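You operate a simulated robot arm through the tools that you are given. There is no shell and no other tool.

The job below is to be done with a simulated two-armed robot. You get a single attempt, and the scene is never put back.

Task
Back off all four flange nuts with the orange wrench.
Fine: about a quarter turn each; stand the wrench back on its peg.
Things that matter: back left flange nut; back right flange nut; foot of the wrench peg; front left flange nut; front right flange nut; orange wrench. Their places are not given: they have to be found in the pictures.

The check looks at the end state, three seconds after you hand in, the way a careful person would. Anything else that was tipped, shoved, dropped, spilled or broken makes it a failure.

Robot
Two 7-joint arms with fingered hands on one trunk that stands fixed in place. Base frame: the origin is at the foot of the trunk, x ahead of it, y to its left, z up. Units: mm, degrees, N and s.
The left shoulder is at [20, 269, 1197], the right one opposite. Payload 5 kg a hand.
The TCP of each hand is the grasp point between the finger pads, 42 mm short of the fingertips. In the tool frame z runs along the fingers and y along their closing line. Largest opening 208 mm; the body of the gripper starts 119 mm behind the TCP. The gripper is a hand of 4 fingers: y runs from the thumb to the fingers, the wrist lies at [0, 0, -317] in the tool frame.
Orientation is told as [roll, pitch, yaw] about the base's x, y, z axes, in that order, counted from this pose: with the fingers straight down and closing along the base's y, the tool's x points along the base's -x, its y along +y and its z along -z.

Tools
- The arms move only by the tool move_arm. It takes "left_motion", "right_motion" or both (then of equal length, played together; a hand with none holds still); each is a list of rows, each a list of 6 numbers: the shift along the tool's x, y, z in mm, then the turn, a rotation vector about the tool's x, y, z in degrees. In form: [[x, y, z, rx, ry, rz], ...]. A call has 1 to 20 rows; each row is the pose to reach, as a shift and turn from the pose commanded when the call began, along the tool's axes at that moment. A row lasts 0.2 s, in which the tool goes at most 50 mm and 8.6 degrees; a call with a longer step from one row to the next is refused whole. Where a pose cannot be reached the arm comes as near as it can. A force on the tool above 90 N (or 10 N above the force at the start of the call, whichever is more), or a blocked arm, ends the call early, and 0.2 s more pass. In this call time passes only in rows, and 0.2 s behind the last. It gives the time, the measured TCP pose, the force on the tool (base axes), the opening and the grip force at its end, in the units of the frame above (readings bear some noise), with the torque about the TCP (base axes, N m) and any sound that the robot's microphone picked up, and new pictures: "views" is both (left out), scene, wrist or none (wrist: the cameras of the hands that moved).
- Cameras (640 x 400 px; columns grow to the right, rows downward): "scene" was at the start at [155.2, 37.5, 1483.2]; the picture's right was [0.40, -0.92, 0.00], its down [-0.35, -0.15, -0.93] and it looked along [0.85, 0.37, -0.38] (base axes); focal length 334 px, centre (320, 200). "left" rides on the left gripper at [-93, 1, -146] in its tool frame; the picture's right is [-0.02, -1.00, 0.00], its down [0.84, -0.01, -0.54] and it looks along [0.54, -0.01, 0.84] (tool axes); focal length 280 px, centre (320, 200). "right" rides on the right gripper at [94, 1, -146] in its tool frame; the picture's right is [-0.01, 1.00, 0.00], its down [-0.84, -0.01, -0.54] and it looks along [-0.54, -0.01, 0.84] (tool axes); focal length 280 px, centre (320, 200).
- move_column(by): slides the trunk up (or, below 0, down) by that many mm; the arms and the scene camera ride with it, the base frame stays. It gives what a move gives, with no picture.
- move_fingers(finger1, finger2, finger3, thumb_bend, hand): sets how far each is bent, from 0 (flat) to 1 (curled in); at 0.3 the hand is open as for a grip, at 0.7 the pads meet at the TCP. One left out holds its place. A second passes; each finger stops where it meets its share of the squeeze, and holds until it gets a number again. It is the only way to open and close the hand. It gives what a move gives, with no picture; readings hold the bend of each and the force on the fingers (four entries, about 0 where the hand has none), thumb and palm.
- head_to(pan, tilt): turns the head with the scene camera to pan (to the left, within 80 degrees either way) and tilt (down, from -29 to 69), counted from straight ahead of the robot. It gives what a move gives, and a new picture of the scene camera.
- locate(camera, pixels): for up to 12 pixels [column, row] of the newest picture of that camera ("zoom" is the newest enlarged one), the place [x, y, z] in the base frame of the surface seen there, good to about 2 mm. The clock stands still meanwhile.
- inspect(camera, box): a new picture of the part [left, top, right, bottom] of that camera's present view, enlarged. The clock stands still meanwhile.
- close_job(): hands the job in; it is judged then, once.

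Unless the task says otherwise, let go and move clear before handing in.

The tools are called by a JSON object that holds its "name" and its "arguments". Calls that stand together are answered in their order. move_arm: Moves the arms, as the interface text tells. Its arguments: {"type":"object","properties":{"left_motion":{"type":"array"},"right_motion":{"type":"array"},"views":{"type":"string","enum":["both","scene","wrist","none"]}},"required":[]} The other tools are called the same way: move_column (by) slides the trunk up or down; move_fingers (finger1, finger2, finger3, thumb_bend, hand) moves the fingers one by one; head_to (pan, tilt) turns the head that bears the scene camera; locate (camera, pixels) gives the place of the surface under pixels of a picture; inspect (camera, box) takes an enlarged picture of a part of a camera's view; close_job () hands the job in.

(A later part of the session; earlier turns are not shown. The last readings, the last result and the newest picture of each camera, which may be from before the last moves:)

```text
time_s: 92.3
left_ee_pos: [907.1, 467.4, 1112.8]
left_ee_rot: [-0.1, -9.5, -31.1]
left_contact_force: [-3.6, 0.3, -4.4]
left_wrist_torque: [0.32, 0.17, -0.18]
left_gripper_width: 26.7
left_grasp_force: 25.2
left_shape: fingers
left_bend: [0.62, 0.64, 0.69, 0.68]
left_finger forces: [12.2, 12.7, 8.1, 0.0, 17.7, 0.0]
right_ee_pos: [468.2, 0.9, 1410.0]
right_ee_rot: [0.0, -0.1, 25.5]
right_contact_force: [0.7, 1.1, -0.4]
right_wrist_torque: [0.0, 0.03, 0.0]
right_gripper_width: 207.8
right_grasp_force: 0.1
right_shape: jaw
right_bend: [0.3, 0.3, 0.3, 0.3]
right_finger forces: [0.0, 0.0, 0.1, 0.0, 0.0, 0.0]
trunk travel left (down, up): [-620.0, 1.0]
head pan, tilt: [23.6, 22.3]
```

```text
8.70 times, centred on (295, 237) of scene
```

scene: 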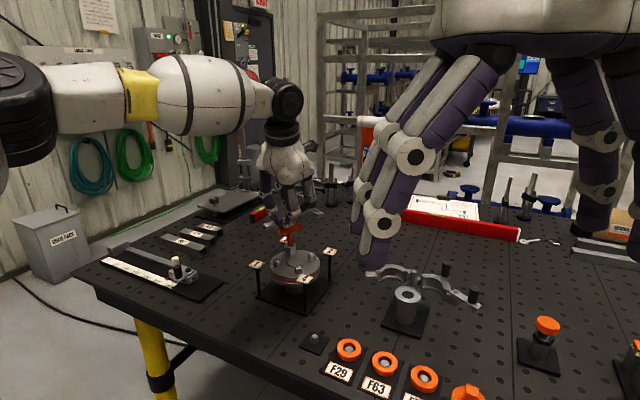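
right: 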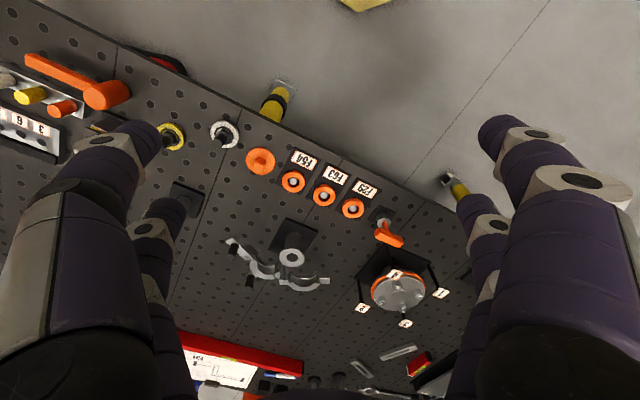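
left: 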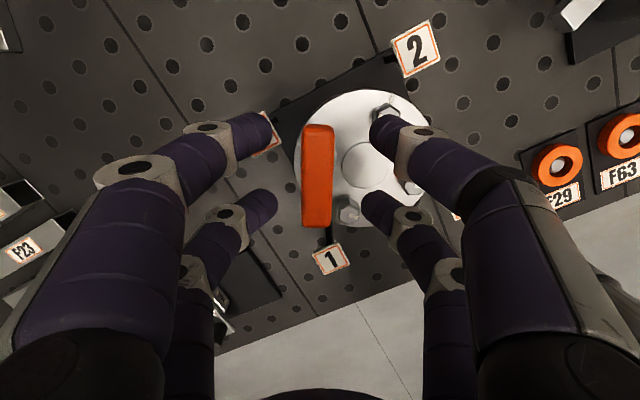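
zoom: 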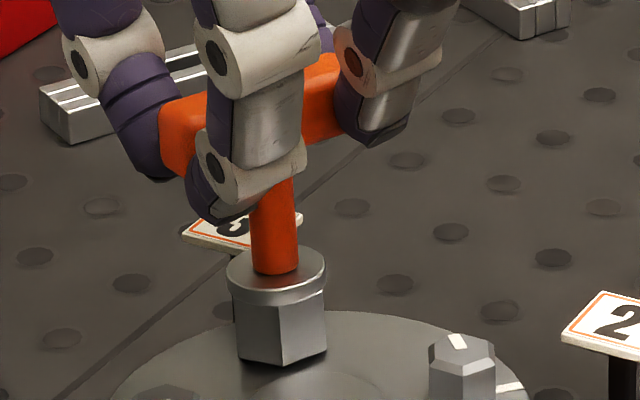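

The thumb side pushed the bar about 6 mm over, tilting the wrench. I'll release and instead set the thumb side just touching at a fixed bend, then squeeze with the two opposite fingers.

{"name": "move_fingers", "arguments": {"hand": "left", "finger1": 0.63, "finger2": 0.63, "finger3": 0.655, "thumb_bend": 0.655}}

{"name": "inspect", "arguments": {"camera": "left", "box": [230, 80, 410, 250]}}

```text
time_s: 93.3
left_ee_pos: [908.2, 466.1, 1112.7]
left_ee_rot: [0.1, -9.6, -31.0]
left_contact_force: [-0.3, -0.3, -0.7]
left_wrist_torque: [0.0, -0.01, 0.0]
left_gripper_width: 39.8
left_grasp_force: 0.1
left_shape: fingers
left_bend: [0.63, 0.63, 0.65, 0.65]
left_finger forces: [0.0, 0.0, 0.1, 0.1, 0.1, 0.0]
right_ee_pos: [467.7, 0.1, 1409.5]
right_ee_rot: [0.0, 0.0, 25.7]
right_contact_force: [-0.1, 0.9, 0.3]
right_wrist_torque: [0.04, -0.02, 0.01]
right_gripper_width: 208.0
right_grasp_force: 0.1
right_shape: jaw
right_bend: [0.3, 0.3, 0.3, 0.3]
right_finger forces: [0.0, 0.0, 0.1, 0.1, 0.0, 0.1]
trunk travel left (down, up): [-620.0, 1.0]
head pan, tilt: [23.6, 22.3]
```

```text
2.35 times, centred on (320, 165) of left
```

zoom: 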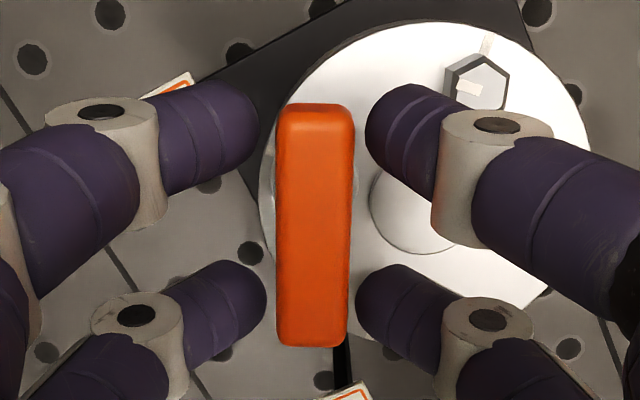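

The wrench stood itself upright again. I'll bring the thumb side in to just touching.

{"name": "move_fingers", "arguments": {"hand": "left", "finger3": 0.667, "thumb_bend": 0.667}}

{"name": "inspect", "arguments": {"camera": "left", "box": [230, 80, 410, 250]}}

```text
time_s: 94.3
left_ee_pos: [907.0, 466.3, 1113.2]
left_ee_rot: [0.0, -9.6, -31.0]
left_contact_force: [-0.3, -0.4, 0.2]
left_wrist_torque: [-0.04, 0.03, -0.01]
left_gripper_width: 38.2
left_grasp_force: 0.0
left_shape: fingers
left_bend: [0.63, 0.63, 0.66, 0.66]
left_finger forces: [0.0, 0.0, 0.0, 0.0, 0.0, 0.1]
right_ee_pos: [467.6, 0.2, 1409.1]
right_ee_rot: [-0.1, 0.0, 25.5]
right_contact_force: [0.9, 0.3, 0.0]
right_wrist_torque: [-0.01, 0.01, 0.01]
right_gripper_width: 208.2
right_grasp_force: 0.1
right_shape: jaw
right_bend: [0.3, 0.3, 0.3, 0.3]
right_finger forces: [0.0, 0.1, 0.1, 0.0, 0.0, 0.0]
trunk travel left (down, up): [-620.0, 1.0]
head pan, tilt: [23.6, 22.3]
```

```text
2.35 times, centred on (320, 165) of left
```

zoom: 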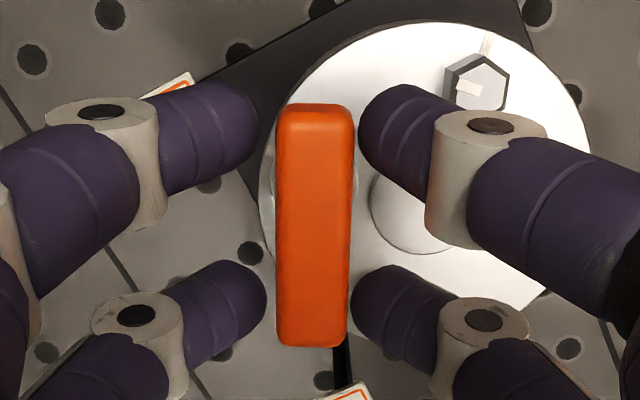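

{"name": "move_fingers", "arguments": {"hand": "left", "finger3": 0.672, "thumb_bend": 0.672}}

{"name": "inspect", "arguments": {"camera": "left", "box": [230, 80, 410, 250]}}

```text
time_s: 95.3
left_ee_pos: [907.5, 465.8, 1113.8]
left_ee_rot: [0.0, -9.6, -30.9]
left_contact_force: [-0.6, -0.8, 0.0]
left_wrist_torque: [-0.03, 0.01, 0.0]
left_gripper_width: 35.6
left_grasp_force: 0.2
left_shape: fingers
left_bend: [0.63, 0.63, 0.67, 0.67]
left_finger forces: [0.0, 0.0, 0.2, 0.1, 0.2, 0.0]
right_ee_pos: [467.1, 1.5, 1410.1]
right_ee_rot: [-0.1, 0.1, 25.6]
right_contact_force: [-0.9, -0.1, 0.7]
right_wrist_torque: [0.01, -0.03, -0.03]
right_gripper_width: 208.0
right_grasp_force: 0.1
right_shape: jaw
right_bend: [0.3, 0.3, 0.3, 0.3]
right_finger forces: [0.0, 0.1, 0.1, 0.1, 0.1, 0.0]
trunk travel left (down, up): [-620.0, 1.0]
head pan, tilt: [23.6, 22.3]
```

```text
2.35 times, centred on (320, 165) of left
```

zoom: 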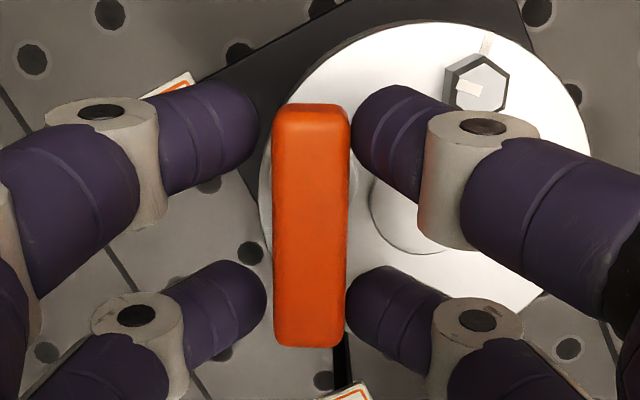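

The thumb side now just touches (0.2 N). I'll squeeze with fingers 1 and 2.

{"name": "move_fingers", "arguments": {"hand": "left", "finger1": 0.78, "finger2": 0.78}}

{"name": "inspect", "arguments": {"camera": "left", "box": [230, 80, 410, 250]}}

{"name": "inspect", "arguments": {"camera": "scene", "box": [270, 214, 320, 260]}}

```text
time_s: 96.3
left_ee_pos: [906.9, 466.4, 1112.5]
left_ee_rot: [0.0, -9.6, -31.0]
left_contact_force: [3.6, 4.6, 0.3]
left_wrist_torque: [0.01, -0.09, -0.09]
left_gripper_width: 27.6
left_grasp_force: 13.4
left_shape: fingers
left_bend: [0.68, 0.68, 0.65, 0.66]
left_finger forces: [7.9, 8.8, 3.8, 0.0, 6.8, 0.0]
right_ee_pos: [466.9, 0.9, 1408.5]
right_ee_rot: [0.1, -0.1, 25.6]
right_contact_force: [0.0, 0.5, 1.2]
right_wrist_torque: [-0.02, 0.0, -0.03]
right_gripper_width: 208.0
right_grasp_force: 0.0
right_shape: jaw
right_bend: [0.3, 0.3, 0.3, 0.3]
right_finger forces: [0.0, 0.0, 0.0, 0.1, 0.1, 0.0]
trunk travel left (down, up): [-620.0, 1.0]
head pan, tilt: [23.6, 22.3]
```

```text
2.35 times, centred on (320, 165) of left
```

zoom: 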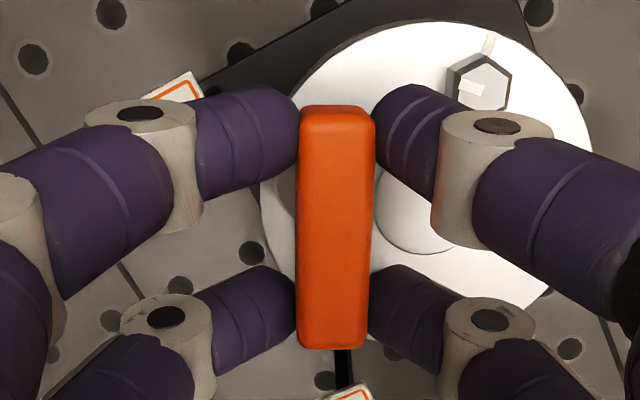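

```text
8.70 times, centred on (295, 237) of scene
```

zoom: 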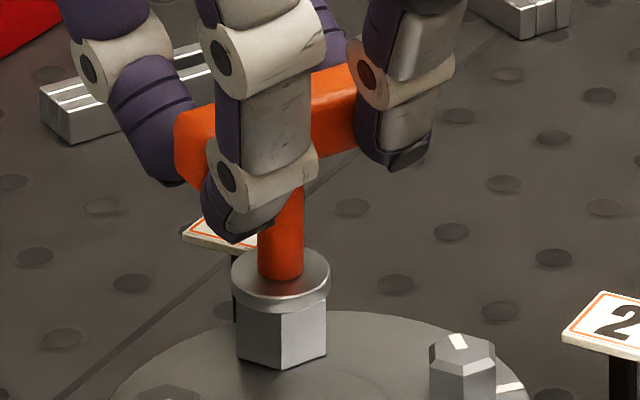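

The fingers act like springs, so the bar moved over the other way. I'll raise the thumb-side command step by step until the bar is back at its upright position (277–354 in this zoom).

{"name": "move_fingers", "arguments": {"hand": "left", "finger3": 0.72, "thumb_bend": 0.7}}

{"name": "inspect", "arguments": {"camera": "left", "box": [230, 80, 410, 250]}}

```text
time_s: 97.3
left_ee_pos: [907.8, 465.7, 1113.1]
left_ee_rot: [-0.1, -9.6, -31.0]
left_contact_force: [1.4, 1.6, -1.0]
left_wrist_torque: [0.01, -0.09, -0.09]
left_gripper_width: 26.8
left_grasp_force: 20.8
left_shape: fingers
left_bend: [0.68, 0.68, 0.65, 0.67]
left_finger forces: [10.9, 11.1, 8.8, 0.1, 11.0, 0.0]
right_ee_pos: [467.0, 1.2, 1408.4]
right_ee_rot: [0.1, 0.0, 25.5]
right_contact_force: [0.1, 0.5, 0.0]
right_wrist_torque: [0.01, 0.01, -0.03]
right_gripper_width: 207.8
right_grasp_force: 0.0
right_shape: jaw
right_bend: [0.3, 0.3, 0.3, 0.3]
right_finger forces: [0.0, 0.0, 0.0, 0.1, 0.0, 0.1]
trunk travel left (down, up): [-620.0, 1.0]
head pan, tilt: [23.6, 22.3]
```

```text
2.35 times, centred on (320, 165) of left
```

zoom: 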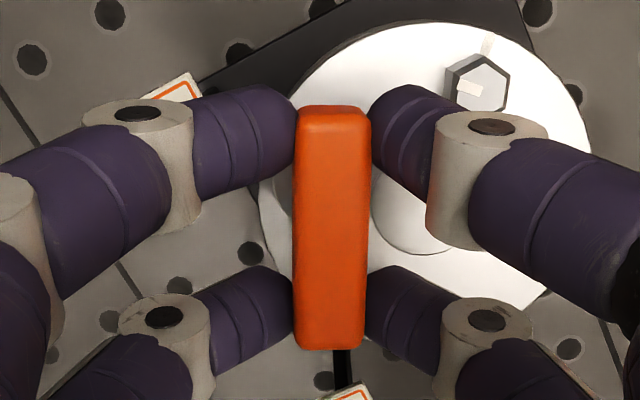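

{"name": "move_fingers", "arguments": {"hand": "left", "finger1": 0.685, "finger2": 0.685, "finger3": 0.74, "thumb_bend": 0.72}}

{"name": "inspect", "arguments": {"camera": "left", "box": [230, 80, 410, 250]}}

```text
time_s: 98.3
left_ee_pos: [907.5, 465.5, 1113.1]
left_ee_rot: [0.0, -9.6, -31.0]
left_contact_force: [1.0, 2.0, 0.1]
left_wrist_torque: [0.23, -0.08, -0.04]
left_gripper_width: 27.7
left_grasp_force: 14.7
left_shape: fingers
left_bend: [0.64, 0.64, 0.68, 0.69]
left_finger forces: [7.4, 7.5, 6.4, 0.0, 6.7, 0.1]
right_ee_pos: [466.5, -0.6, 1409.8]
right_ee_rot: [0.1, 0.0, 25.6]
right_contact_force: [0.9, -1.1, 0.2]
right_wrist_torque: [-0.01, 0.0, -0.01]
right_gripper_width: 207.7
right_grasp_force: 0.0
right_shape: jaw
right_bend: [0.3, 0.3, 0.3, 0.3]
right_finger forces: [0.1, 0.0, 0.0, 0.0, 0.0, 0.0]
trunk travel left (down, up): [-620.0, 1.0]
head pan, tilt: [23.6, 22.3]
```

```text
2.35 times, centred on (320, 165) of left
```

zoom: 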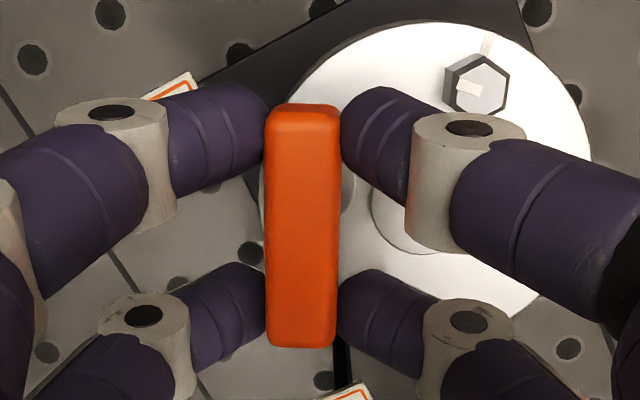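

Now it sits 3.8 mm the other way; the springs centre by their commanded difference. I'll command 0.725 for fingers 1–2 and 0.743 for finger 3 and thumb.

{"name": "move_fingers", "arguments": {"hand": "left", "finger1": 0.725, "finger2": 0.725, "finger3": 0.743, "thumb_bend": 0.743}}

{"name": "inspect", "arguments": {"camera": "left", "box": [230, 80, 410, 250]}}

```text
time_s: 99.3
left_ee_pos: [907.5, 465.2, 1112.3]
left_ee_rot: [0.1, -9.5, -31.1]
left_contact_force: [0.6, 0.4, -0.3]
left_wrist_torque: [0.16, -0.12, 0.01]
left_gripper_width: 27.1
left_grasp_force: 21.0
left_shape: fingers
left_bend: [0.64, 0.64, 0.71, 0.69]
left_finger forces: [11.5, 10.6, 8.0, 0.0, 12.3, 0.0]
right_ee_pos: [466.4, 0.1, 1410.1]
right_ee_rot: [0.0, -0.1, 25.7]
right_contact_force: [0.8, 0.5, -0.8]
right_wrist_torque: [-0.01, 0.01, -0.02]
right_gripper_width: 208.1
right_grasp_force: 0.0
right_shape: jaw
right_bend: [0.3, 0.3, 0.3, 0.3]
right_finger forces: [0.0, 0.1, 0.0, 0.0, 0.0, 0.0]
trunk travel left (down, up): [-620.0, 1.0]
head pan, tilt: [23.6, 22.3]
```

```text
2.35 times, centred on (320, 165) of left
```

zoom: 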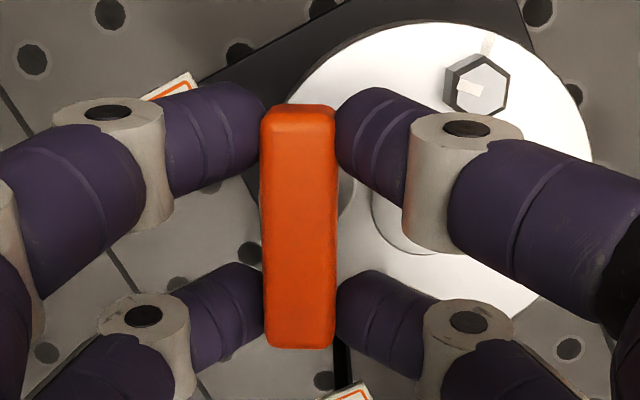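

The squeeze is balanced but the bar sits about 5 mm toward the fingers. I'll move the hand 4.5 mm back along its closing axis so the wrench stands upright on the nut again.

{"name": "move_arm", "arguments": {"left_motion": [[0, -1.5, 0, 0, 0, 0], [0, -3, 0, 0, 0, 0], [0, -4.5, 0, 0, 0, 0]], "views": "none"}}

{"name": "inspect", "arguments": {"camera": "left", "box": [230, 80, 410, 250]}}

{"name": "inspect", "arguments": {"camera": "scene", "box": [270, 214, 320, 260]}}

```text
time_s: 100.1
left_ee_pos: [906.0, 461.4, 1114.0]
left_ee_rot: [0.1, -9.7, -31.0]
left_contact_force: [2.7, 3.1, -1.2]
left_wrist_torque: [0.36, -0.28, -0.01]
left_gripper_width: 26.9
left_grasp_force: 22.5
left_shape: fingers
left_bend: [0.64, 0.64, 0.71, 0.69]
left_finger forces: [12.5, 12.0, 7.6, 0.0, 12.4, 0.1]
right_ee_pos: [467.3, 1.3, 1409.0]
right_ee_rot: [-0.1, 0.0, 25.6]
right_contact_force: [0.4, 1.1, -0.1]
right_wrist_torque: [0.01, 0.0, -0.02]
right_gripper_width: 207.9
right_grasp_force: 0.1
right_shape: jaw
right_bend: [0.3, 0.3, 0.3, 0.3]
right_finger forces: [0.0, 0.0, 0.1, 0.0, 0.0, 0.0]
trunk travel left (down, up): [-620.0, 1.0]
head pan, tilt: [23.6, 22.3]
```

```text
2.35 times, centred on (320, 165) of left
```

zoom: 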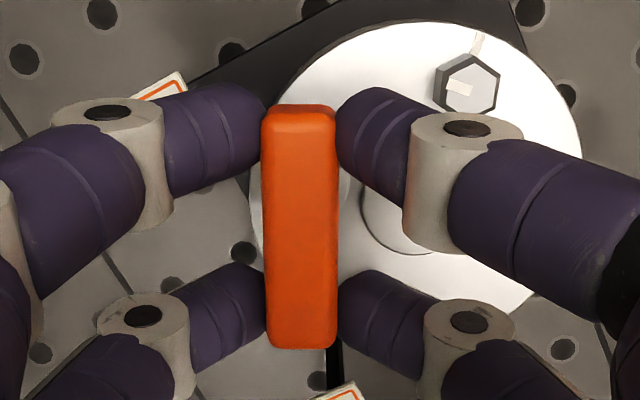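

```text
8.70 times, centred on (295, 237) of scene
```

zoom: 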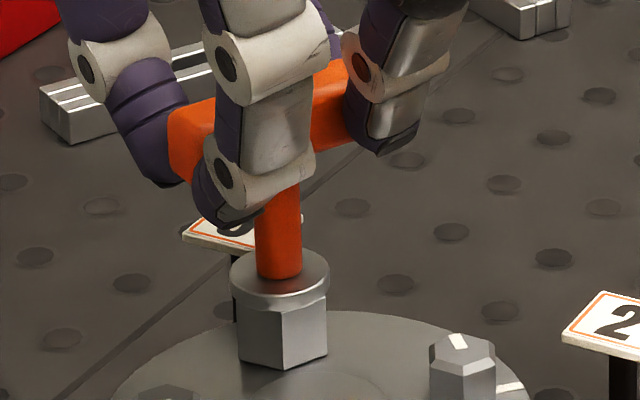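

The wrench is upright and held with about 22 N. I'll lift straight up 32 mm off nut 3 and check it.

{"name": "move_arm", "arguments": {"left_motion": [[-1.2, 0, -7, 0, 0, 0], [-2.4, 0, -14, 0, 0, 0], [-3.8, 0, -22.5, 0, 0, 0], [-5.3, 0, -31.5, 0, 0, 0]], "views": "both"}}

{"name": "inspect", "arguments": {"camera": "scene", "box": [272, 226, 312, 254]}}

{"name": "inspect", "arguments": {"camera": "scene", "box": [258, 236, 328, 284]}}

```text
time_s: 101.1
left_ee_pos: [906.3, 462.1, 1145.0]
left_ee_rot: [-0.1, -9.6, -31.0]
left_contact_force: [0.8, -0.2, -2.6]
left_wrist_torque: [-0.04, 0.02, 0.0]
left_gripper_width: 26.8
left_grasp_force: 22.8
left_shape: fingers
left_bend: [0.64, 0.64, 0.72, 0.69]
left_finger forces: [11.6, 11.3, 9.9, 0.1, 12.8, 0.1]
right_ee_pos: [467.2, 0.6, 1410.0]
right_ee_rot: [0.1, 0.0, 25.6]
right_contact_force: [-0.8, -1.1, 0.3]
right_wrist_torque: [-0.04, 0.01, 0.0]
right_gripper_width: 207.9
right_grasp_force: 0.1
right_shape: jaw
right_bend: [0.3, 0.3, 0.3, 0.3]
right_finger forces: [0.1, 0.1, 0.0, 0.0, 0.0, 0.1]
trunk travel left (down, up): [-620.0, 1.0]
head pan, tilt: [23.6, 22.3]
```

scene: 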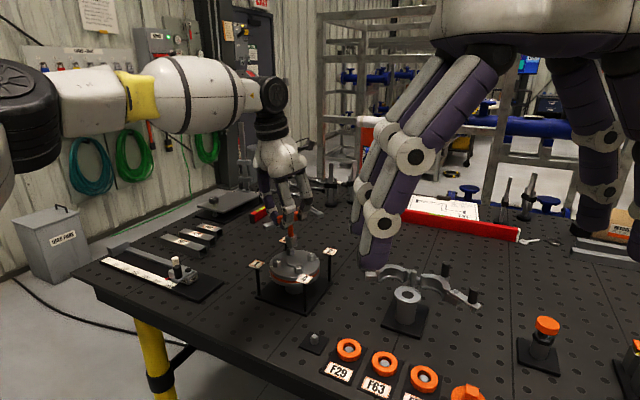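
left: 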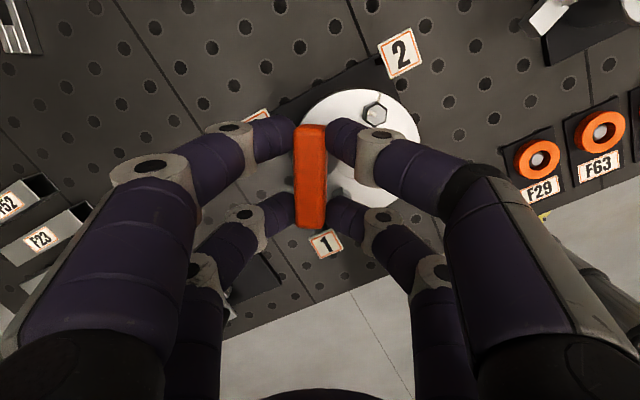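

```text
14.29 times, centred on (292, 240) of scene
```

zoom: 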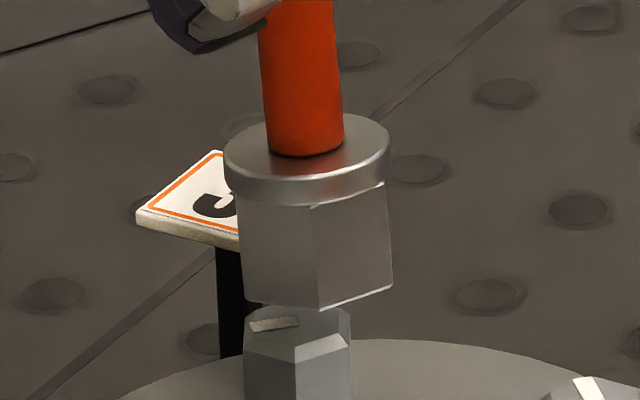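

```text
8.33 times, centred on (293, 260) of scene
```

zoom: 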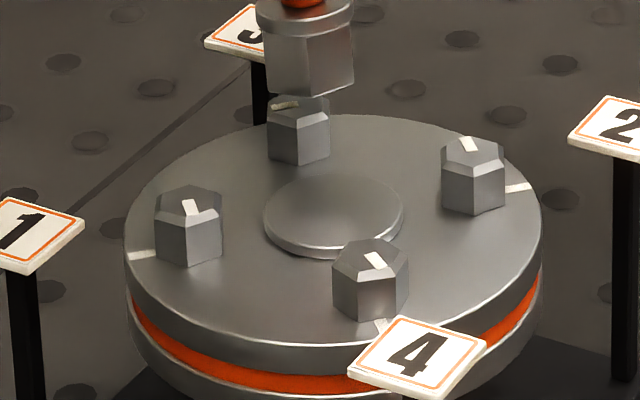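

Nut 3's mark now points left, a quarter turn CCW from its original back direction. The wrench leans a couple of degrees in the grip, so I'll measure it.

{"name": "inspect", "arguments": {"camera": "scene", "box": [272, 222, 312, 250]}}

{"name": "locate", "arguments": {"camera": "zoom", "pixels": [[299, 60], [300, 85], [302, 110], [304, 135], [305, 160], [306, 185], [307, 205], [260, 270], [285, 290], [262, 330], [290, 350], [305, 320]]}}

{"name": "locate", "arguments": {"camera": "zoom", "pixels": [[298, 50], [300, 75], [302, 100], [303, 125], [305, 150], [306, 175], [330, 280], [355, 270], [380, 260], [335, 345], [360, 335], [385, 325]]}}

```text
14.29 times, centred on (292, 236) of scene
```

zoom: 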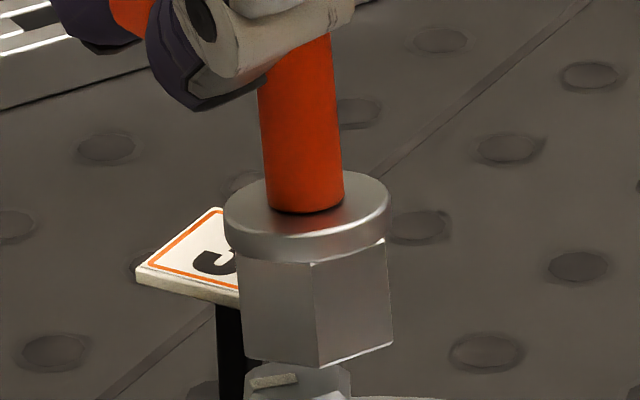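

```text
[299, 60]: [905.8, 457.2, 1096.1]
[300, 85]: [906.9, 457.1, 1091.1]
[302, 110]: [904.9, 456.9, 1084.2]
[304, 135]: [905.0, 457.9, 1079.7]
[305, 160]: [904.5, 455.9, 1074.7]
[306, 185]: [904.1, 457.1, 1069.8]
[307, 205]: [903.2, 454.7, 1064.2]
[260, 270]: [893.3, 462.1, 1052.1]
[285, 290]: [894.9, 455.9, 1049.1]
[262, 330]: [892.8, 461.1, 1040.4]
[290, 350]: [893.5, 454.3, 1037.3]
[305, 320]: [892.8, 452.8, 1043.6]
```

```text
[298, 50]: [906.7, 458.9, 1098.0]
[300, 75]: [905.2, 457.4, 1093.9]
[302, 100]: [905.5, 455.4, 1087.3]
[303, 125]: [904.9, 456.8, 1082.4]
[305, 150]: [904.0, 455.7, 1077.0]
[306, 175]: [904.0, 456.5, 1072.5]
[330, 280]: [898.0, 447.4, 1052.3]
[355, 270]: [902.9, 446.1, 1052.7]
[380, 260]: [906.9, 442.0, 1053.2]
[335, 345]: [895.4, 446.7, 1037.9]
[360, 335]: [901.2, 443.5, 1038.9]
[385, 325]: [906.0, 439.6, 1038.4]
```

The wrench's bottom leans about 6 degrees toward the thumb side, as before. I'll roll the hand 6 degrees about the bar to stand it upright and re-measure.

{"name": "move_arm", "arguments": {"left_motion": [[0, 0, 0, -3, 0, 0.5], [0, 0, 0, -5.9, 0, 1.0], [0, 0, 0, -5.9, 0, 1.0]], "views": "scene"}}

{"name": "inspect", "arguments": {"camera": "scene", "box": [272, 222, 312, 250]}}

```text
time_s: 101.9
left_ee_pos: [905.3, 460.7, 1143.5]
left_ee_rot: [6.2, -9.6, -32.0]
left_contact_force: [-0.5, -0.3, -2.3]
left_wrist_torque: [-0.03, 0.0, -0.02]
left_gripper_width: 27.0
left_grasp_force: 23.1
left_shape: fingers
left_bend: [0.64, 0.64, 0.72, 0.69]
left_finger forces: [11.6, 11.2, 10.0, 0.1, 12.9, 0.0]
right_ee_pos: [468.2, -0.4, 1409.6]
right_ee_rot: [0.0, 0.0, 25.6]
right_contact_force: [-0.6, 0.5, -0.2]
right_wrist_torque: [-0.03, 0.04, 0.05]
right_gripper_width: 207.5
right_grasp_force: 0.1
right_shape: jaw
right_bend: [0.3, 0.3, 0.3, 0.3]
right_finger forces: [0.1, 0.0, 0.0, 0.0, 0.0, 0.0]
trunk travel left (down, up): [-620.0, 1.0]
head pan, tilt: [23.6, 22.3]
```

scene: 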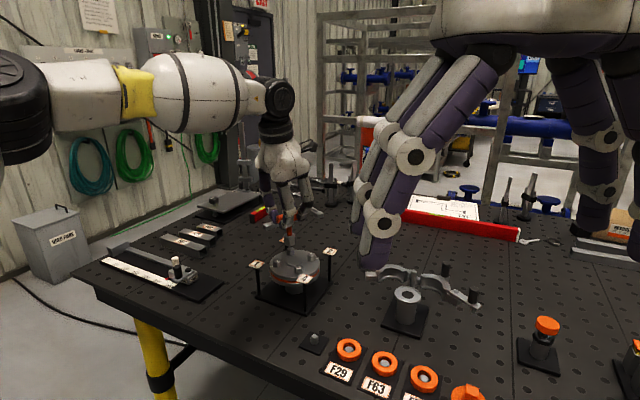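

```text
14.29 times, centred on (292, 236) of scene
```

zoom: 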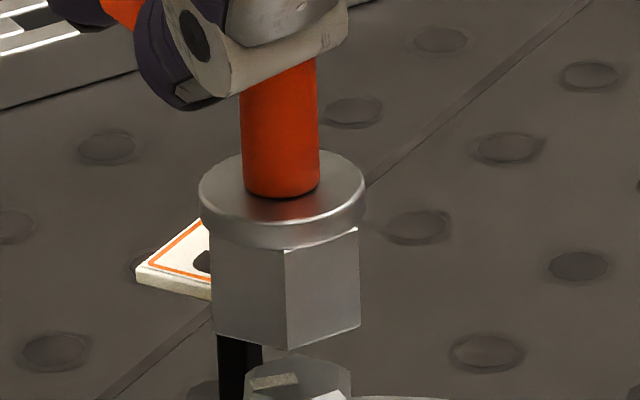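

{"name": "locate", "arguments": {"camera": "zoom", "pixels": [[279, 90], [279, 105], [280, 120], [280, 135], [281, 150], [281, 165], [282, 180], [282, 190], [250, 260], [252, 320], [320, 260], [323, 320]]}}

{"name": "locate", "arguments": {"camera": "zoom", "pixels": [[230, 255], [265, 270], [232, 315], [268, 330], [300, 275], [340, 255], [302, 330], [342, 315], [280, 98], [280, 112], [281, 158], [282, 172]]}}

```text
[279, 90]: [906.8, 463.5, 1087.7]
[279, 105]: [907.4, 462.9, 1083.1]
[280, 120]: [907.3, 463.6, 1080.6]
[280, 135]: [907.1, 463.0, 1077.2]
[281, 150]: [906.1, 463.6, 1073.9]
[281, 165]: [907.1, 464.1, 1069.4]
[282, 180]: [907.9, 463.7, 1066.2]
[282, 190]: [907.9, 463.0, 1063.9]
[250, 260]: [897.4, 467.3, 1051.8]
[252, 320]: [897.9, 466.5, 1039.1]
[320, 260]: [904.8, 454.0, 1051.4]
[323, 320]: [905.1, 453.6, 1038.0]
```

```text
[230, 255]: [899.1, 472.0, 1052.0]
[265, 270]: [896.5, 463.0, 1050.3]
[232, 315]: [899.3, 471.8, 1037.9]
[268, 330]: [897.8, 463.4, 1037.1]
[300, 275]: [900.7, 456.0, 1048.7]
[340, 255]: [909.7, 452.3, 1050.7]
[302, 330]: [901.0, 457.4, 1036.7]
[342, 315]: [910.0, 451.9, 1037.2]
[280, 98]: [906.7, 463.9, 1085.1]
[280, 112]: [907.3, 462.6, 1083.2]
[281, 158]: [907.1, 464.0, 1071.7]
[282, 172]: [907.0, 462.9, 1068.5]
```

The wrench is upright now, with its axis at (912.5, 466.5). I'll carry it to above nut 4 and, in free air, test the end-of-stroke yaw of +30 there.

{"name": "move_arm", "arguments": {"left_motion": [[2.2, -11.8, -2.2, -1.3, 0.83, -7.66], [4.3, -23.5, -4.3, -2.61, 1.67, -15.3], [6.5, -35.3, -6.5, -3.91, 2.5, -23], [8.7, -47, -8.6, -5.22, 3.33, -30.6], [10.8, -58.8, -10.8, -6.52, 4.16, -38.3], [13, -70.5, -12.9, -7.82, 5, -46], [15.1, -82.3, -15.1, -9.13, 5.83, -53.6], [17.3, -94, -17.2, -10.43, 6.66, -61.3], [17.3, -94, -17.2, -10.43, 6.66, -61.3]], "views": "scene"}}

{"name": "inspect", "arguments": {"camera": "scene", "box": [270, 230, 340, 278]}}

```text
time_s: 103.9
left_ee_pos: [840.4, 389.2, 1149.4]
left_ee_rot: [6.2, -9.5, 30.6]
left_contact_force: [-0.8, -0.3, -1.8]
left_wrist_torque: [-0.03, -0.05, -0.01]
left_gripper_width: 27.0
left_grasp_force: 23.1
left_shape: fingers
left_bend: [0.64, 0.64, 0.72, 0.71]
left_finger forces: [11.5, 11.2, 9.9, 0.0, 12.7, 0.1]
right_ee_pos: [467.2, -0.2, 1410.2]
right_ee_rot: [0.0, 0.0, 25.6]
right_contact_force: [-0.8, -0.6, -0.2]
right_wrist_torque: [-0.04, -0.03, -0.01]
right_gripper_width: 207.7
right_grasp_force: 0.0
right_shape: jaw
right_bend: [0.3, 0.3, 0.3, 0.3]
right_finger forces: [0.0, 0.0, 0.1, 0.1, 0.1, 0.0]
trunk travel left (down, up): [-620.0, 1.0]
head pan, tilt: [23.6, 22.3]
```

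scene: 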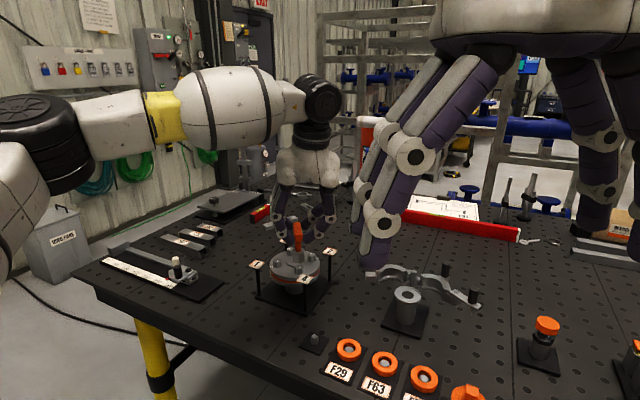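

```text
8.33 times, centred on (305, 254) of scene
```

zoom: 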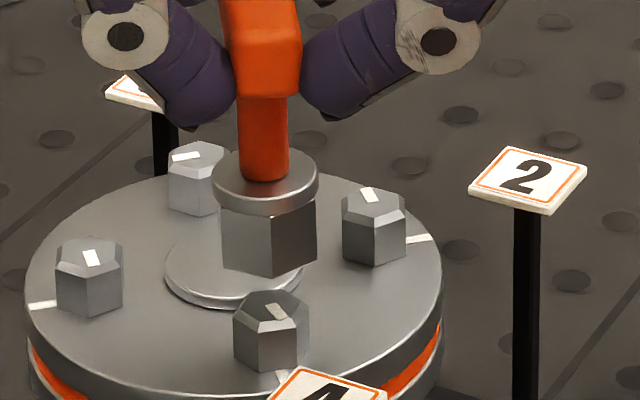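

Nut 4's whole stroke is reachable (yaw 30.6 without complaint). Now I'll wind back to the start yaw of about -64.5 above nut 4.

{"name": "move_arm", "arguments": {"left_motion": [[0.4, 1, 0, 1.32, -0.84, 7.77], [0.8, 2, 0.1, 2.64, -1.69, 15.5], [1.2, 3, 0.1, 3.97, -2.53, 23.3], [1.6, 4, 0.2, 5.29, -3.38, 31.1], [2, 5, 0.2, 6.61, -4.22, 38.8], [2.4, 6, 0.2, 7.93, -5.07, 46.6], [2.8, 7.1, 0.3, 9.25, -5.91, 54.4], [3.2, 8.1, 0.3, 10.57, -6.75, 62.1], [3.6, 9.1, 0.4, 11.9, -7.6, 69.9], [4, 10.1, 0.4, 13.2, -8.44, 77.7], [4.4, 11.1, 0.5, 14.5, -9.29, 85.4], [4.84, 12.1, 0.5, 15.86, -10.13, 93.2]], "views": "scene"}}

{"name": "inspect", "arguments": {"camera": "scene", "box": [284, 240, 324, 266]}}

```text
time_s: 106.5
left_ee_pos: [828.7, 398.4, 1148.7]
left_ee_rot: [6.0, -9.7, -64.6]
left_contact_force: [0.2, 0.0, -2.5]
left_wrist_torque: [-0.01, 0.02, 0.0]
left_gripper_width: 26.9
left_grasp_force: 22.3
left_shape: fingers
left_bend: [0.64, 0.64, 0.72, 0.71]
left_finger forces: [11.6, 11.2, 10.2, 0.0, 12.6, 0.1]
right_ee_pos: [467.8, -0.1, 1409.9]
right_ee_rot: [0.0, 0.0, 25.6]
right_contact_force: [-0.4, 0.6, -0.5]
right_wrist_torque: [-0.06, 0.02, 0.01]
right_gripper_width: 207.8
right_grasp_force: 0.0
right_shape: jaw
right_bend: [0.3, 0.3, 0.3, 0.3]
right_finger forces: [0.1, 0.1, 0.0, 0.0, 0.1, 0.0]
trunk travel left (down, up): [-620.0, 1.0]
head pan, tilt: [23.6, 22.3]
```

scene: 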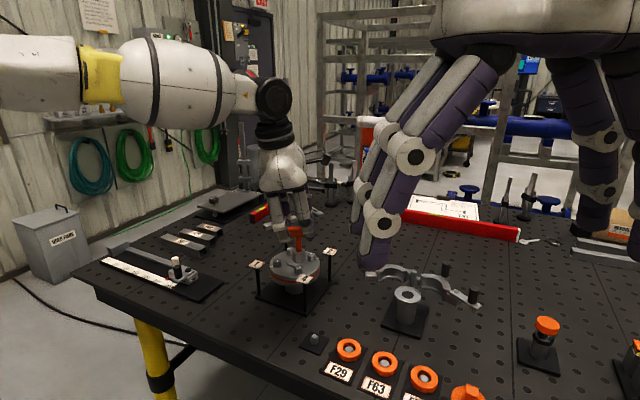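

```text
15.38 times, centred on (304, 253) of scene
```

zoom: 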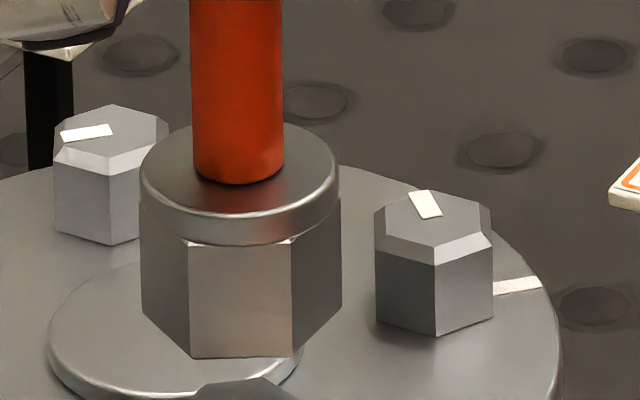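

I'll look at the lower part to compare with nut 4 itself.

{"name": "inspect", "arguments": {"camera": "scene", "box": [280, 252, 320, 278]}}

{"name": "locate", "arguments": {"camera": "zoom", "pixels": [[265, 80], [300, 80], [340, 80], [265, 140], [300, 140], [340, 140], [225, 80], [230, 120], [370, 80], [372, 120], [300, 165], [290, 10]]}}

```text
15.38 times, centred on (300, 265) of scene
```

zoom: 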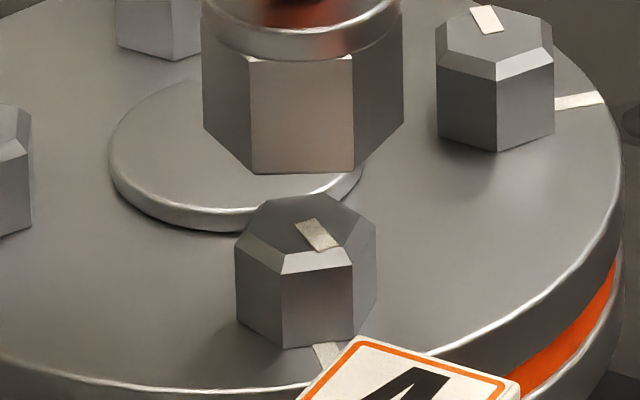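

```text
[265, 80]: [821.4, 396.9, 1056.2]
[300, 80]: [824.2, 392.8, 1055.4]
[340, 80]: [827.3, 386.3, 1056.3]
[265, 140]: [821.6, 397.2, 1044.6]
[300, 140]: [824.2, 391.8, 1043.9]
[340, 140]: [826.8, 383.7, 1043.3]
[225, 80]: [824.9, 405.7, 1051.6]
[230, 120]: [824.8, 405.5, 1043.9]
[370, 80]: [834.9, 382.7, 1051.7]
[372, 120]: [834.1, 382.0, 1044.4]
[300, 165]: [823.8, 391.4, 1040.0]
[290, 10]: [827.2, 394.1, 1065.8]
```

{"name": "locate", "arguments": {"camera": "zoom", "pixels": [[290, 295], [318, 292], [345, 290], [292, 335], [318, 332], [345, 328], [252, 285], [262, 315], [363, 270], [367, 290], [296, 300], [340, 310]]}}

```text
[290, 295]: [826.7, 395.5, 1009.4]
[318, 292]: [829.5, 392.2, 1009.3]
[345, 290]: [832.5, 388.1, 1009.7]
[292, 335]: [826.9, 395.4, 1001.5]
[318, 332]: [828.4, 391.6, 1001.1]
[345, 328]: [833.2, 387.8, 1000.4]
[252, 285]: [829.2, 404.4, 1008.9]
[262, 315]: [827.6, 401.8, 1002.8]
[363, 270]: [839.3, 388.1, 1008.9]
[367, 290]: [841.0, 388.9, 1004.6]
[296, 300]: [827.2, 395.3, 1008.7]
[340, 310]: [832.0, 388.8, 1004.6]
```

Nut 4 appears turned about 11 degrees CCW already compared with the start (left/right face widths 46/23 instead of 36/35). I'll zoom in to check its mark against the flange mark.

{"name": "inspect", "arguments": {"camera": "scene", "box": [286, 258, 318, 278]}}

{"name": "inspect", "arguments": {"camera": "right", "box": [370, 235, 440, 285]}}

```text
16.00 times, centred on (302, 268) of scene
```

zoom: 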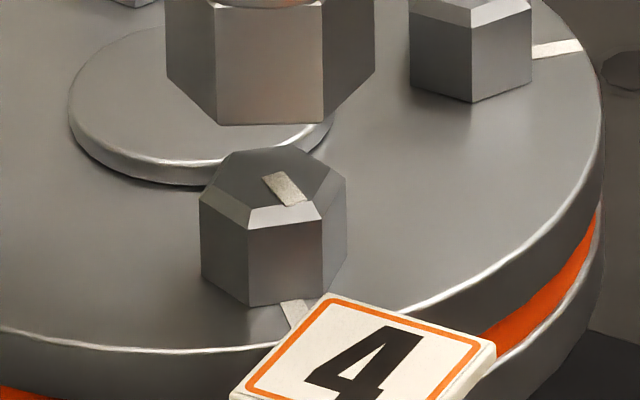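

```text
8.00 times, centred on (405, 260) of right
```

zoom: 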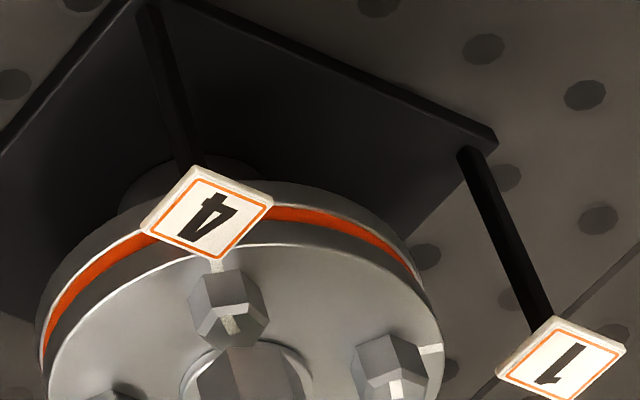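

Nut 4's mark is about 10–12 degrees CCW of its flange mark, so it needs about 79 more. I'll shift the socket (+1.4, +1.6), rotate +11 to match its phase and come down 13 mm.

{"name": "move_arm", "arguments": {"left_motion": [[0.7, 0.1, 6.5, -0.92, 0.59, -5.4], [1.4, 0.13, 13, -1.83, 1.17, -10.8], [1.4, 0.13, 13, -1.83, 1.17, -10.8]], "views": "none"}}

{"name": "inspect", "arguments": {"camera": "scene", "box": [284, 250, 324, 276]}}

{"name": "locate", "arguments": {"camera": "zoom", "pixels": [[200, 130], [230, 125], [265, 120], [200, 190], [230, 185], [265, 180], [160, 120], [165, 160], [295, 110], [297, 150], [230, 200], [220, 20]]}}

```text
time_s: 107.3
left_ee_pos: [830.6, 398.1, 1135.9]
left_ee_rot: [6.1, -9.6, -53.6]
left_contact_force: [0.6, -0.5, -2.5]
left_wrist_torque: [-0.02, 0.01, -0.02]
left_gripper_width: 26.7
left_grasp_force: 22.7
left_shape: fingers
left_bend: [0.64, 0.64, 0.72, 0.71]
left_finger forces: [11.6, 11.2, 10.2, 0.1, 12.6, 0.0]
right_ee_pos: [468.6, -0.3, 1409.2]
right_ee_rot: [0.0, 0.0, 25.6]
right_contact_force: [0.2, -0.9, 0.6]
right_wrist_torque: [-0.01, 0.0, -0.01]
right_gripper_width: 207.9
right_grasp_force: 0.1
right_shape: jaw
right_bend: [0.3, 0.3, 0.3, 0.3]
right_finger forces: [0.1, 0.1, 0.0, 0.0, 0.0, 0.0]
trunk travel left (down, up): [-620.0, 1.0]
head pan, tilt: [23.6, 22.3]
```

```text
15.38 times, centred on (304, 263) of scene
```

zoom: 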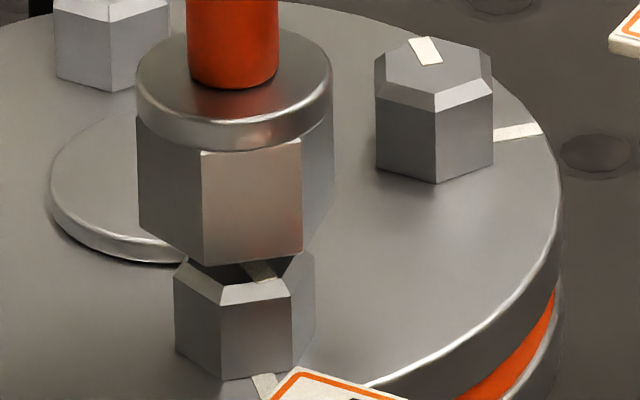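

```text
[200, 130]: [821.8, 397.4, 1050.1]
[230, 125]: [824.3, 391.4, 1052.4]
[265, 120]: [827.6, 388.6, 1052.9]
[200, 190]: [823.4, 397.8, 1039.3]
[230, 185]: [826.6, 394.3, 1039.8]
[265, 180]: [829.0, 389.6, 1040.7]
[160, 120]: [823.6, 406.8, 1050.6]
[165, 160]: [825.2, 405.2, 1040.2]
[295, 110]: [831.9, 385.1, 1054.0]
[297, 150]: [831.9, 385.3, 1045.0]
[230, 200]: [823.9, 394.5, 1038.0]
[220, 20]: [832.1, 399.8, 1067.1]
```

Phase matches now (66/33 vs 46/24). I'll re-measure the centres.

{"name": "locate", "arguments": {"camera": "zoom", "pixels": [[215, 180], [250, 178], [290, 175], [215, 240], [250, 238], [290, 232], [155, 170], [185, 190], [160, 210], [190, 235], [315, 170], [318, 195]]}}

{"name": "locate", "arguments": {"camera": "zoom", "pixels": [[230, 325], [255, 322], [282, 318], [232, 365], [255, 362], [282, 355], [190, 310], [205, 320], [192, 335], [208, 350], [302, 310], [304, 335]]}}

```text
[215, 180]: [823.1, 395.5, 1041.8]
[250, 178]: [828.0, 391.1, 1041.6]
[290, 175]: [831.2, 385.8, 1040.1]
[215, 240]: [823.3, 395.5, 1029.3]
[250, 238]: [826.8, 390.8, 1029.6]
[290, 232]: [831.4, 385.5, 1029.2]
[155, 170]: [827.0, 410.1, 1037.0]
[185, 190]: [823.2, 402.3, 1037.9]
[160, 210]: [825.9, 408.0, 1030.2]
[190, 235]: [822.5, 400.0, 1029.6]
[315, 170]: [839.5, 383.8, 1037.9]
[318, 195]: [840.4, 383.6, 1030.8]
```

```text
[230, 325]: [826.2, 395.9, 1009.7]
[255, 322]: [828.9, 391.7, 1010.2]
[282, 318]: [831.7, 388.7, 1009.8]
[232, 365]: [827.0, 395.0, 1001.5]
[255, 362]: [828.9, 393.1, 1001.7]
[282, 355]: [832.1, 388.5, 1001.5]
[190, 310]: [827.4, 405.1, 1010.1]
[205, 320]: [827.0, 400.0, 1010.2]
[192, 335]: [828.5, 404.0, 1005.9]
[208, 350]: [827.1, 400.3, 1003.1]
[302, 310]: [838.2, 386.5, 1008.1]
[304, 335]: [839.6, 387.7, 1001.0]
```

The remaining offset is about (-0.45, -0.7) mm. I'll apply it and lower 12 mm to the chamfer.

{"name": "move_arm", "arguments": {"left_motion": [[0.1, -1.1, 2.9, 0, 0, 0], [0.7, -1.4, 5.9, 0, 0, 0], [1.2, -1.7, 8.8, 0, 0, 0], [1.7, -2.04, 11.7, 0, 0, 0]], "views": "none"}}

{"name": "inspect", "arguments": {"camera": "scene", "box": [284, 250, 324, 276]}}

```text
time_s: 108.3
left_ee_pos: [830.9, 397.0, 1123.6]
left_ee_rot: [6.0, -9.6, -53.5]
left_contact_force: [0.2, 0.0, -3.0]
left_wrist_torque: [-0.02, 0.05, 0.0]
left_gripper_width: 26.8
left_grasp_force: 22.8
left_shape: fingers
left_bend: [0.64, 0.64, 0.72, 0.71]
left_finger forces: [11.6, 11.2, 10.3, 0.2, 12.6, 0.0]
right_ee_pos: [468.3, 0.7, 1409.6]
right_ee_rot: [0.0, 0.0, 25.5]
right_contact_force: [-0.5, -0.6, 0.4]
right_wrist_torque: [-0.01, -0.01, -0.01]
right_gripper_width: 207.8
right_grasp_force: 0.1
right_shape: jaw
right_bend: [0.3, 0.3, 0.3, 0.3]
right_finger forces: [0.0, 0.0, 0.0, 0.0, 0.0, 0.1]
trunk travel left (down, up): [-620.0, 1.0]
head pan, tilt: [23.6, 22.3]
```

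```text
15.38 times, centred on (304, 263) of scene
```

zoom: 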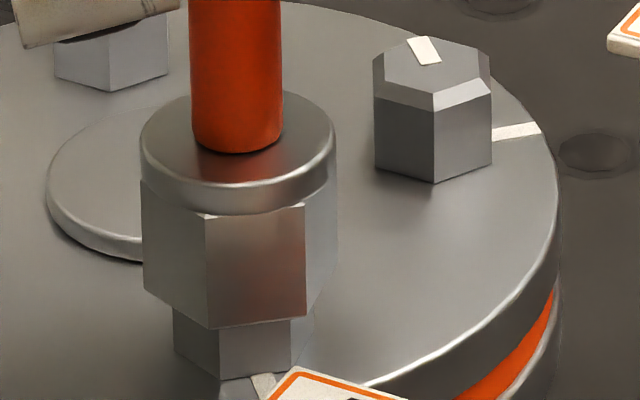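

Aligned: sleeve and nut centres coincide within half a millimetre. Lowering 13 mm in two steps to seat.

{"name": "move_arm", "arguments": {"left_motion": [[0.4, -0.2, 2.3, 0, 0, 0], [0.8, -0.5, 4.6, 0, 0, 0], [1.1, -0.7, 6.4, 0, 0, 0]], "views": "none"}}

{"name": "move_arm", "arguments": {"left_motion": [[0.4, -0.2, 2.3, 0, 0, 0], [0.8, -0.5, 4.6, 0, 0, 0], [1.1, -0.7, 6.4, 0, 0, 0]], "views": "none"}}

{"name": "inspect", "arguments": {"camera": "scene", "box": [284, 250, 324, 276]}}

```text
time_s: 109.1
left_ee_pos: [830.8, 396.9, 1117.4]
left_ee_rot: [5.9, -9.6, -53.4]
left_contact_force: [-0.8, 0.1, -2.5]
left_wrist_torque: [-0.01, 0.04, -0.02]
left_gripper_width: 26.8
left_grasp_force: 22.8
left_shape: fingers
left_bend: [0.64, 0.64, 0.72, 0.71]
left_finger forces: [11.5, 11.2, 10.3, 0.1, 12.5, 0.0]
right_ee_pos: [466.7, 0.1, 1409.5]
right_ee_rot: [0.0, -0.1, 25.6]
right_contact_force: [-0.4, -0.4, -0.2]
right_wrist_torque: [-0.04, 0.01, -0.02]
right_gripper_width: 208.0
right_grasp_force: 0.1
right_shape: jaw
right_bend: [0.3, 0.3, 0.3, 0.3]
right_finger forces: [0.0, 0.0, 0.0, 0.0, 0.0, 0.0]
trunk travel left (down, up): [-620.0, 1.0]
head pan, tilt: [23.6, 22.3]
```

```text
time_s: 109.9
left_ee_pos: [830.1, 397.1, 1111.8]
left_ee_rot: [6.0, -9.5, -53.5]
left_contact_force: [-0.7, -0.6, -0.3]
left_wrist_torque: [0.0, 0.02, 0.01]
left_gripper_width: 26.7
left_grasp_force: 23.2
left_shape: fingers
left_bend: [0.64, 0.64, 0.72, 0.71]
left_finger forces: [11.6, 11.4, 10.6, 0.1, 12.7, 0.0]
right_ee_pos: [466.9, -1.2, 1409.4]
right_ee_rot: [0.1, 0.0, 25.6]
right_contact_force: [0.4, -0.2, -0.5]
right_wrist_torque: [0.01, 0.01, 0.01]
right_gripper_width: 208.0
right_grasp_force: 0.1
right_shape: jaw
right_bend: [0.3, 0.3, 0.3, 0.3]
right_finger forces: [0.1, 0.0, 0.0, 0.0, 0.0, 0.0]
trunk travel left (down, up): [-620.0, 1.0]
head pan, tilt: [23.6, 22.3]
```

```text
15.38 times, centred on (304, 263) of scene
```

zoom: 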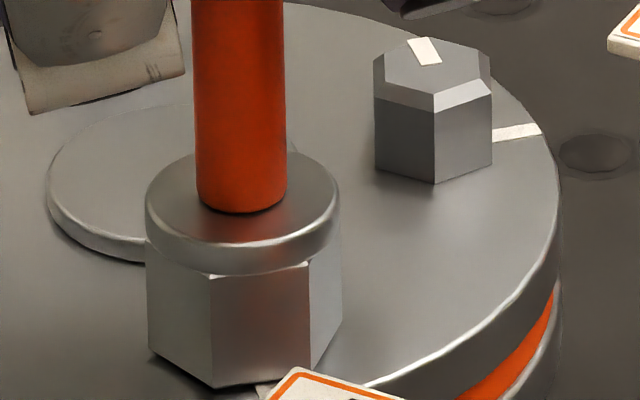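

Seated on nut 4. I'll turn the first 40 degrees CCW and check the torque.

{"name": "move_arm", "arguments": {"left_motion": [[-0.65, -0.25, 0.08, -0.83, 0.52, -4.9], [-1.31, -0.45, 0.18, -1.67, 1.05, -9.8], [-1.99, -0.58, 0.28, -2.5, 1.57, -14.7], [-2.68, -0.66, 0.39, -3.34, 2.1, -19.6], [-3.37, -0.67, 0.5, -4.17, 2.62, -24.5], [-4.06, -0.63, 0.62, -5, 3.14, -29.4], [-4.74, -0.52, 0.75, -5.84, 3.67, -34.3], [-5.41, -0.36, 0.88, -6.67, 4.19, -39.2]], "views": "both"}}

{"name": "inspect", "arguments": {"camera": "scene", "box": [262, 236, 332, 284]}}

```text
time_s: 111.7
left_ee_pos: [832.6, 392.6, 1112.7]
left_ee_rot: [6.1, -9.6, -13.4]
left_contact_force: [0.7, -3.2, 5.6]
left_wrist_torque: [-0.05, -0.11, -0.12]
left_gripper_width: 26.7
left_grasp_force: 24.3
left_shape: fingers
left_bend: [0.64, 0.64, 0.72, 0.71]
left_finger forces: [11.3, 11.4, 10.2, 0.0, 15.3, 0.1]
right_ee_pos: [467.7, -0.6, 1409.6]
right_ee_rot: [-0.1, -0.1, 25.7]
right_contact_force: [0.7, -0.5, -0.7]
right_wrist_torque: [-0.01, 0.0, -0.01]
right_gripper_width: 208.0
right_grasp_force: 0.1
right_shape: jaw
right_bend: [0.3, 0.3, 0.3, 0.3]
right_finger forces: [0.0, 0.0, 0.0, 0.0, 0.0, 0.1]
trunk travel left (down, up): [-620.0, 1.0]
head pan, tilt: [23.6, 22.3]
```

scene: 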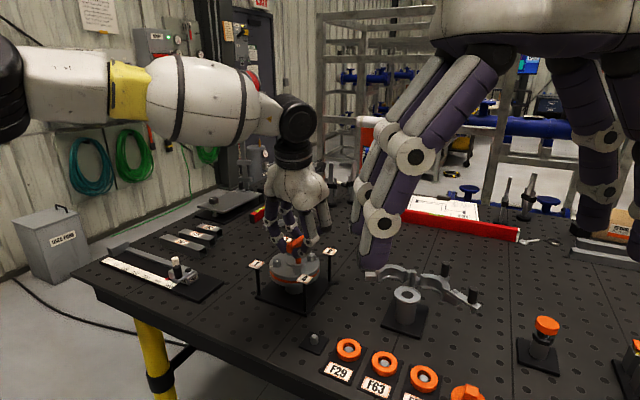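
left: 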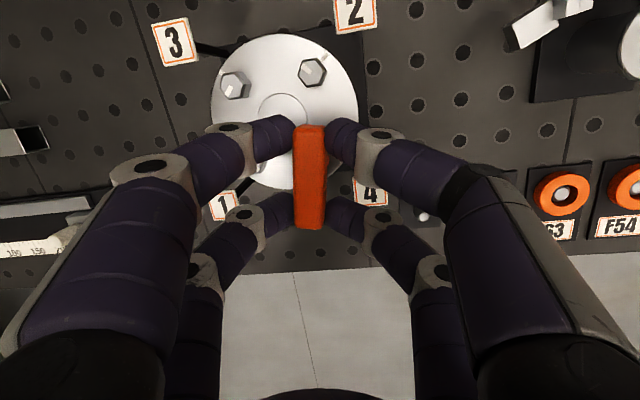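

```text
8.33 times, centred on (297, 260) of scene
```

zoom: 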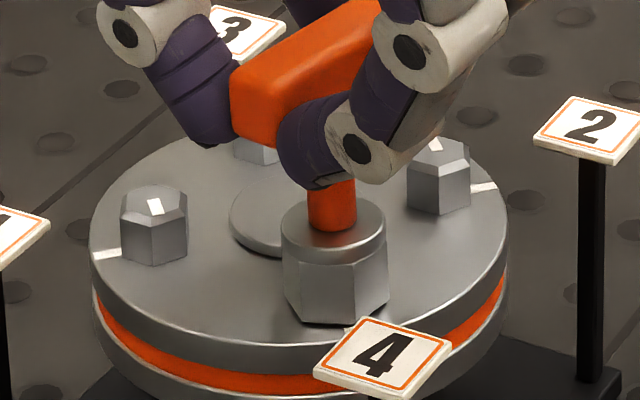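

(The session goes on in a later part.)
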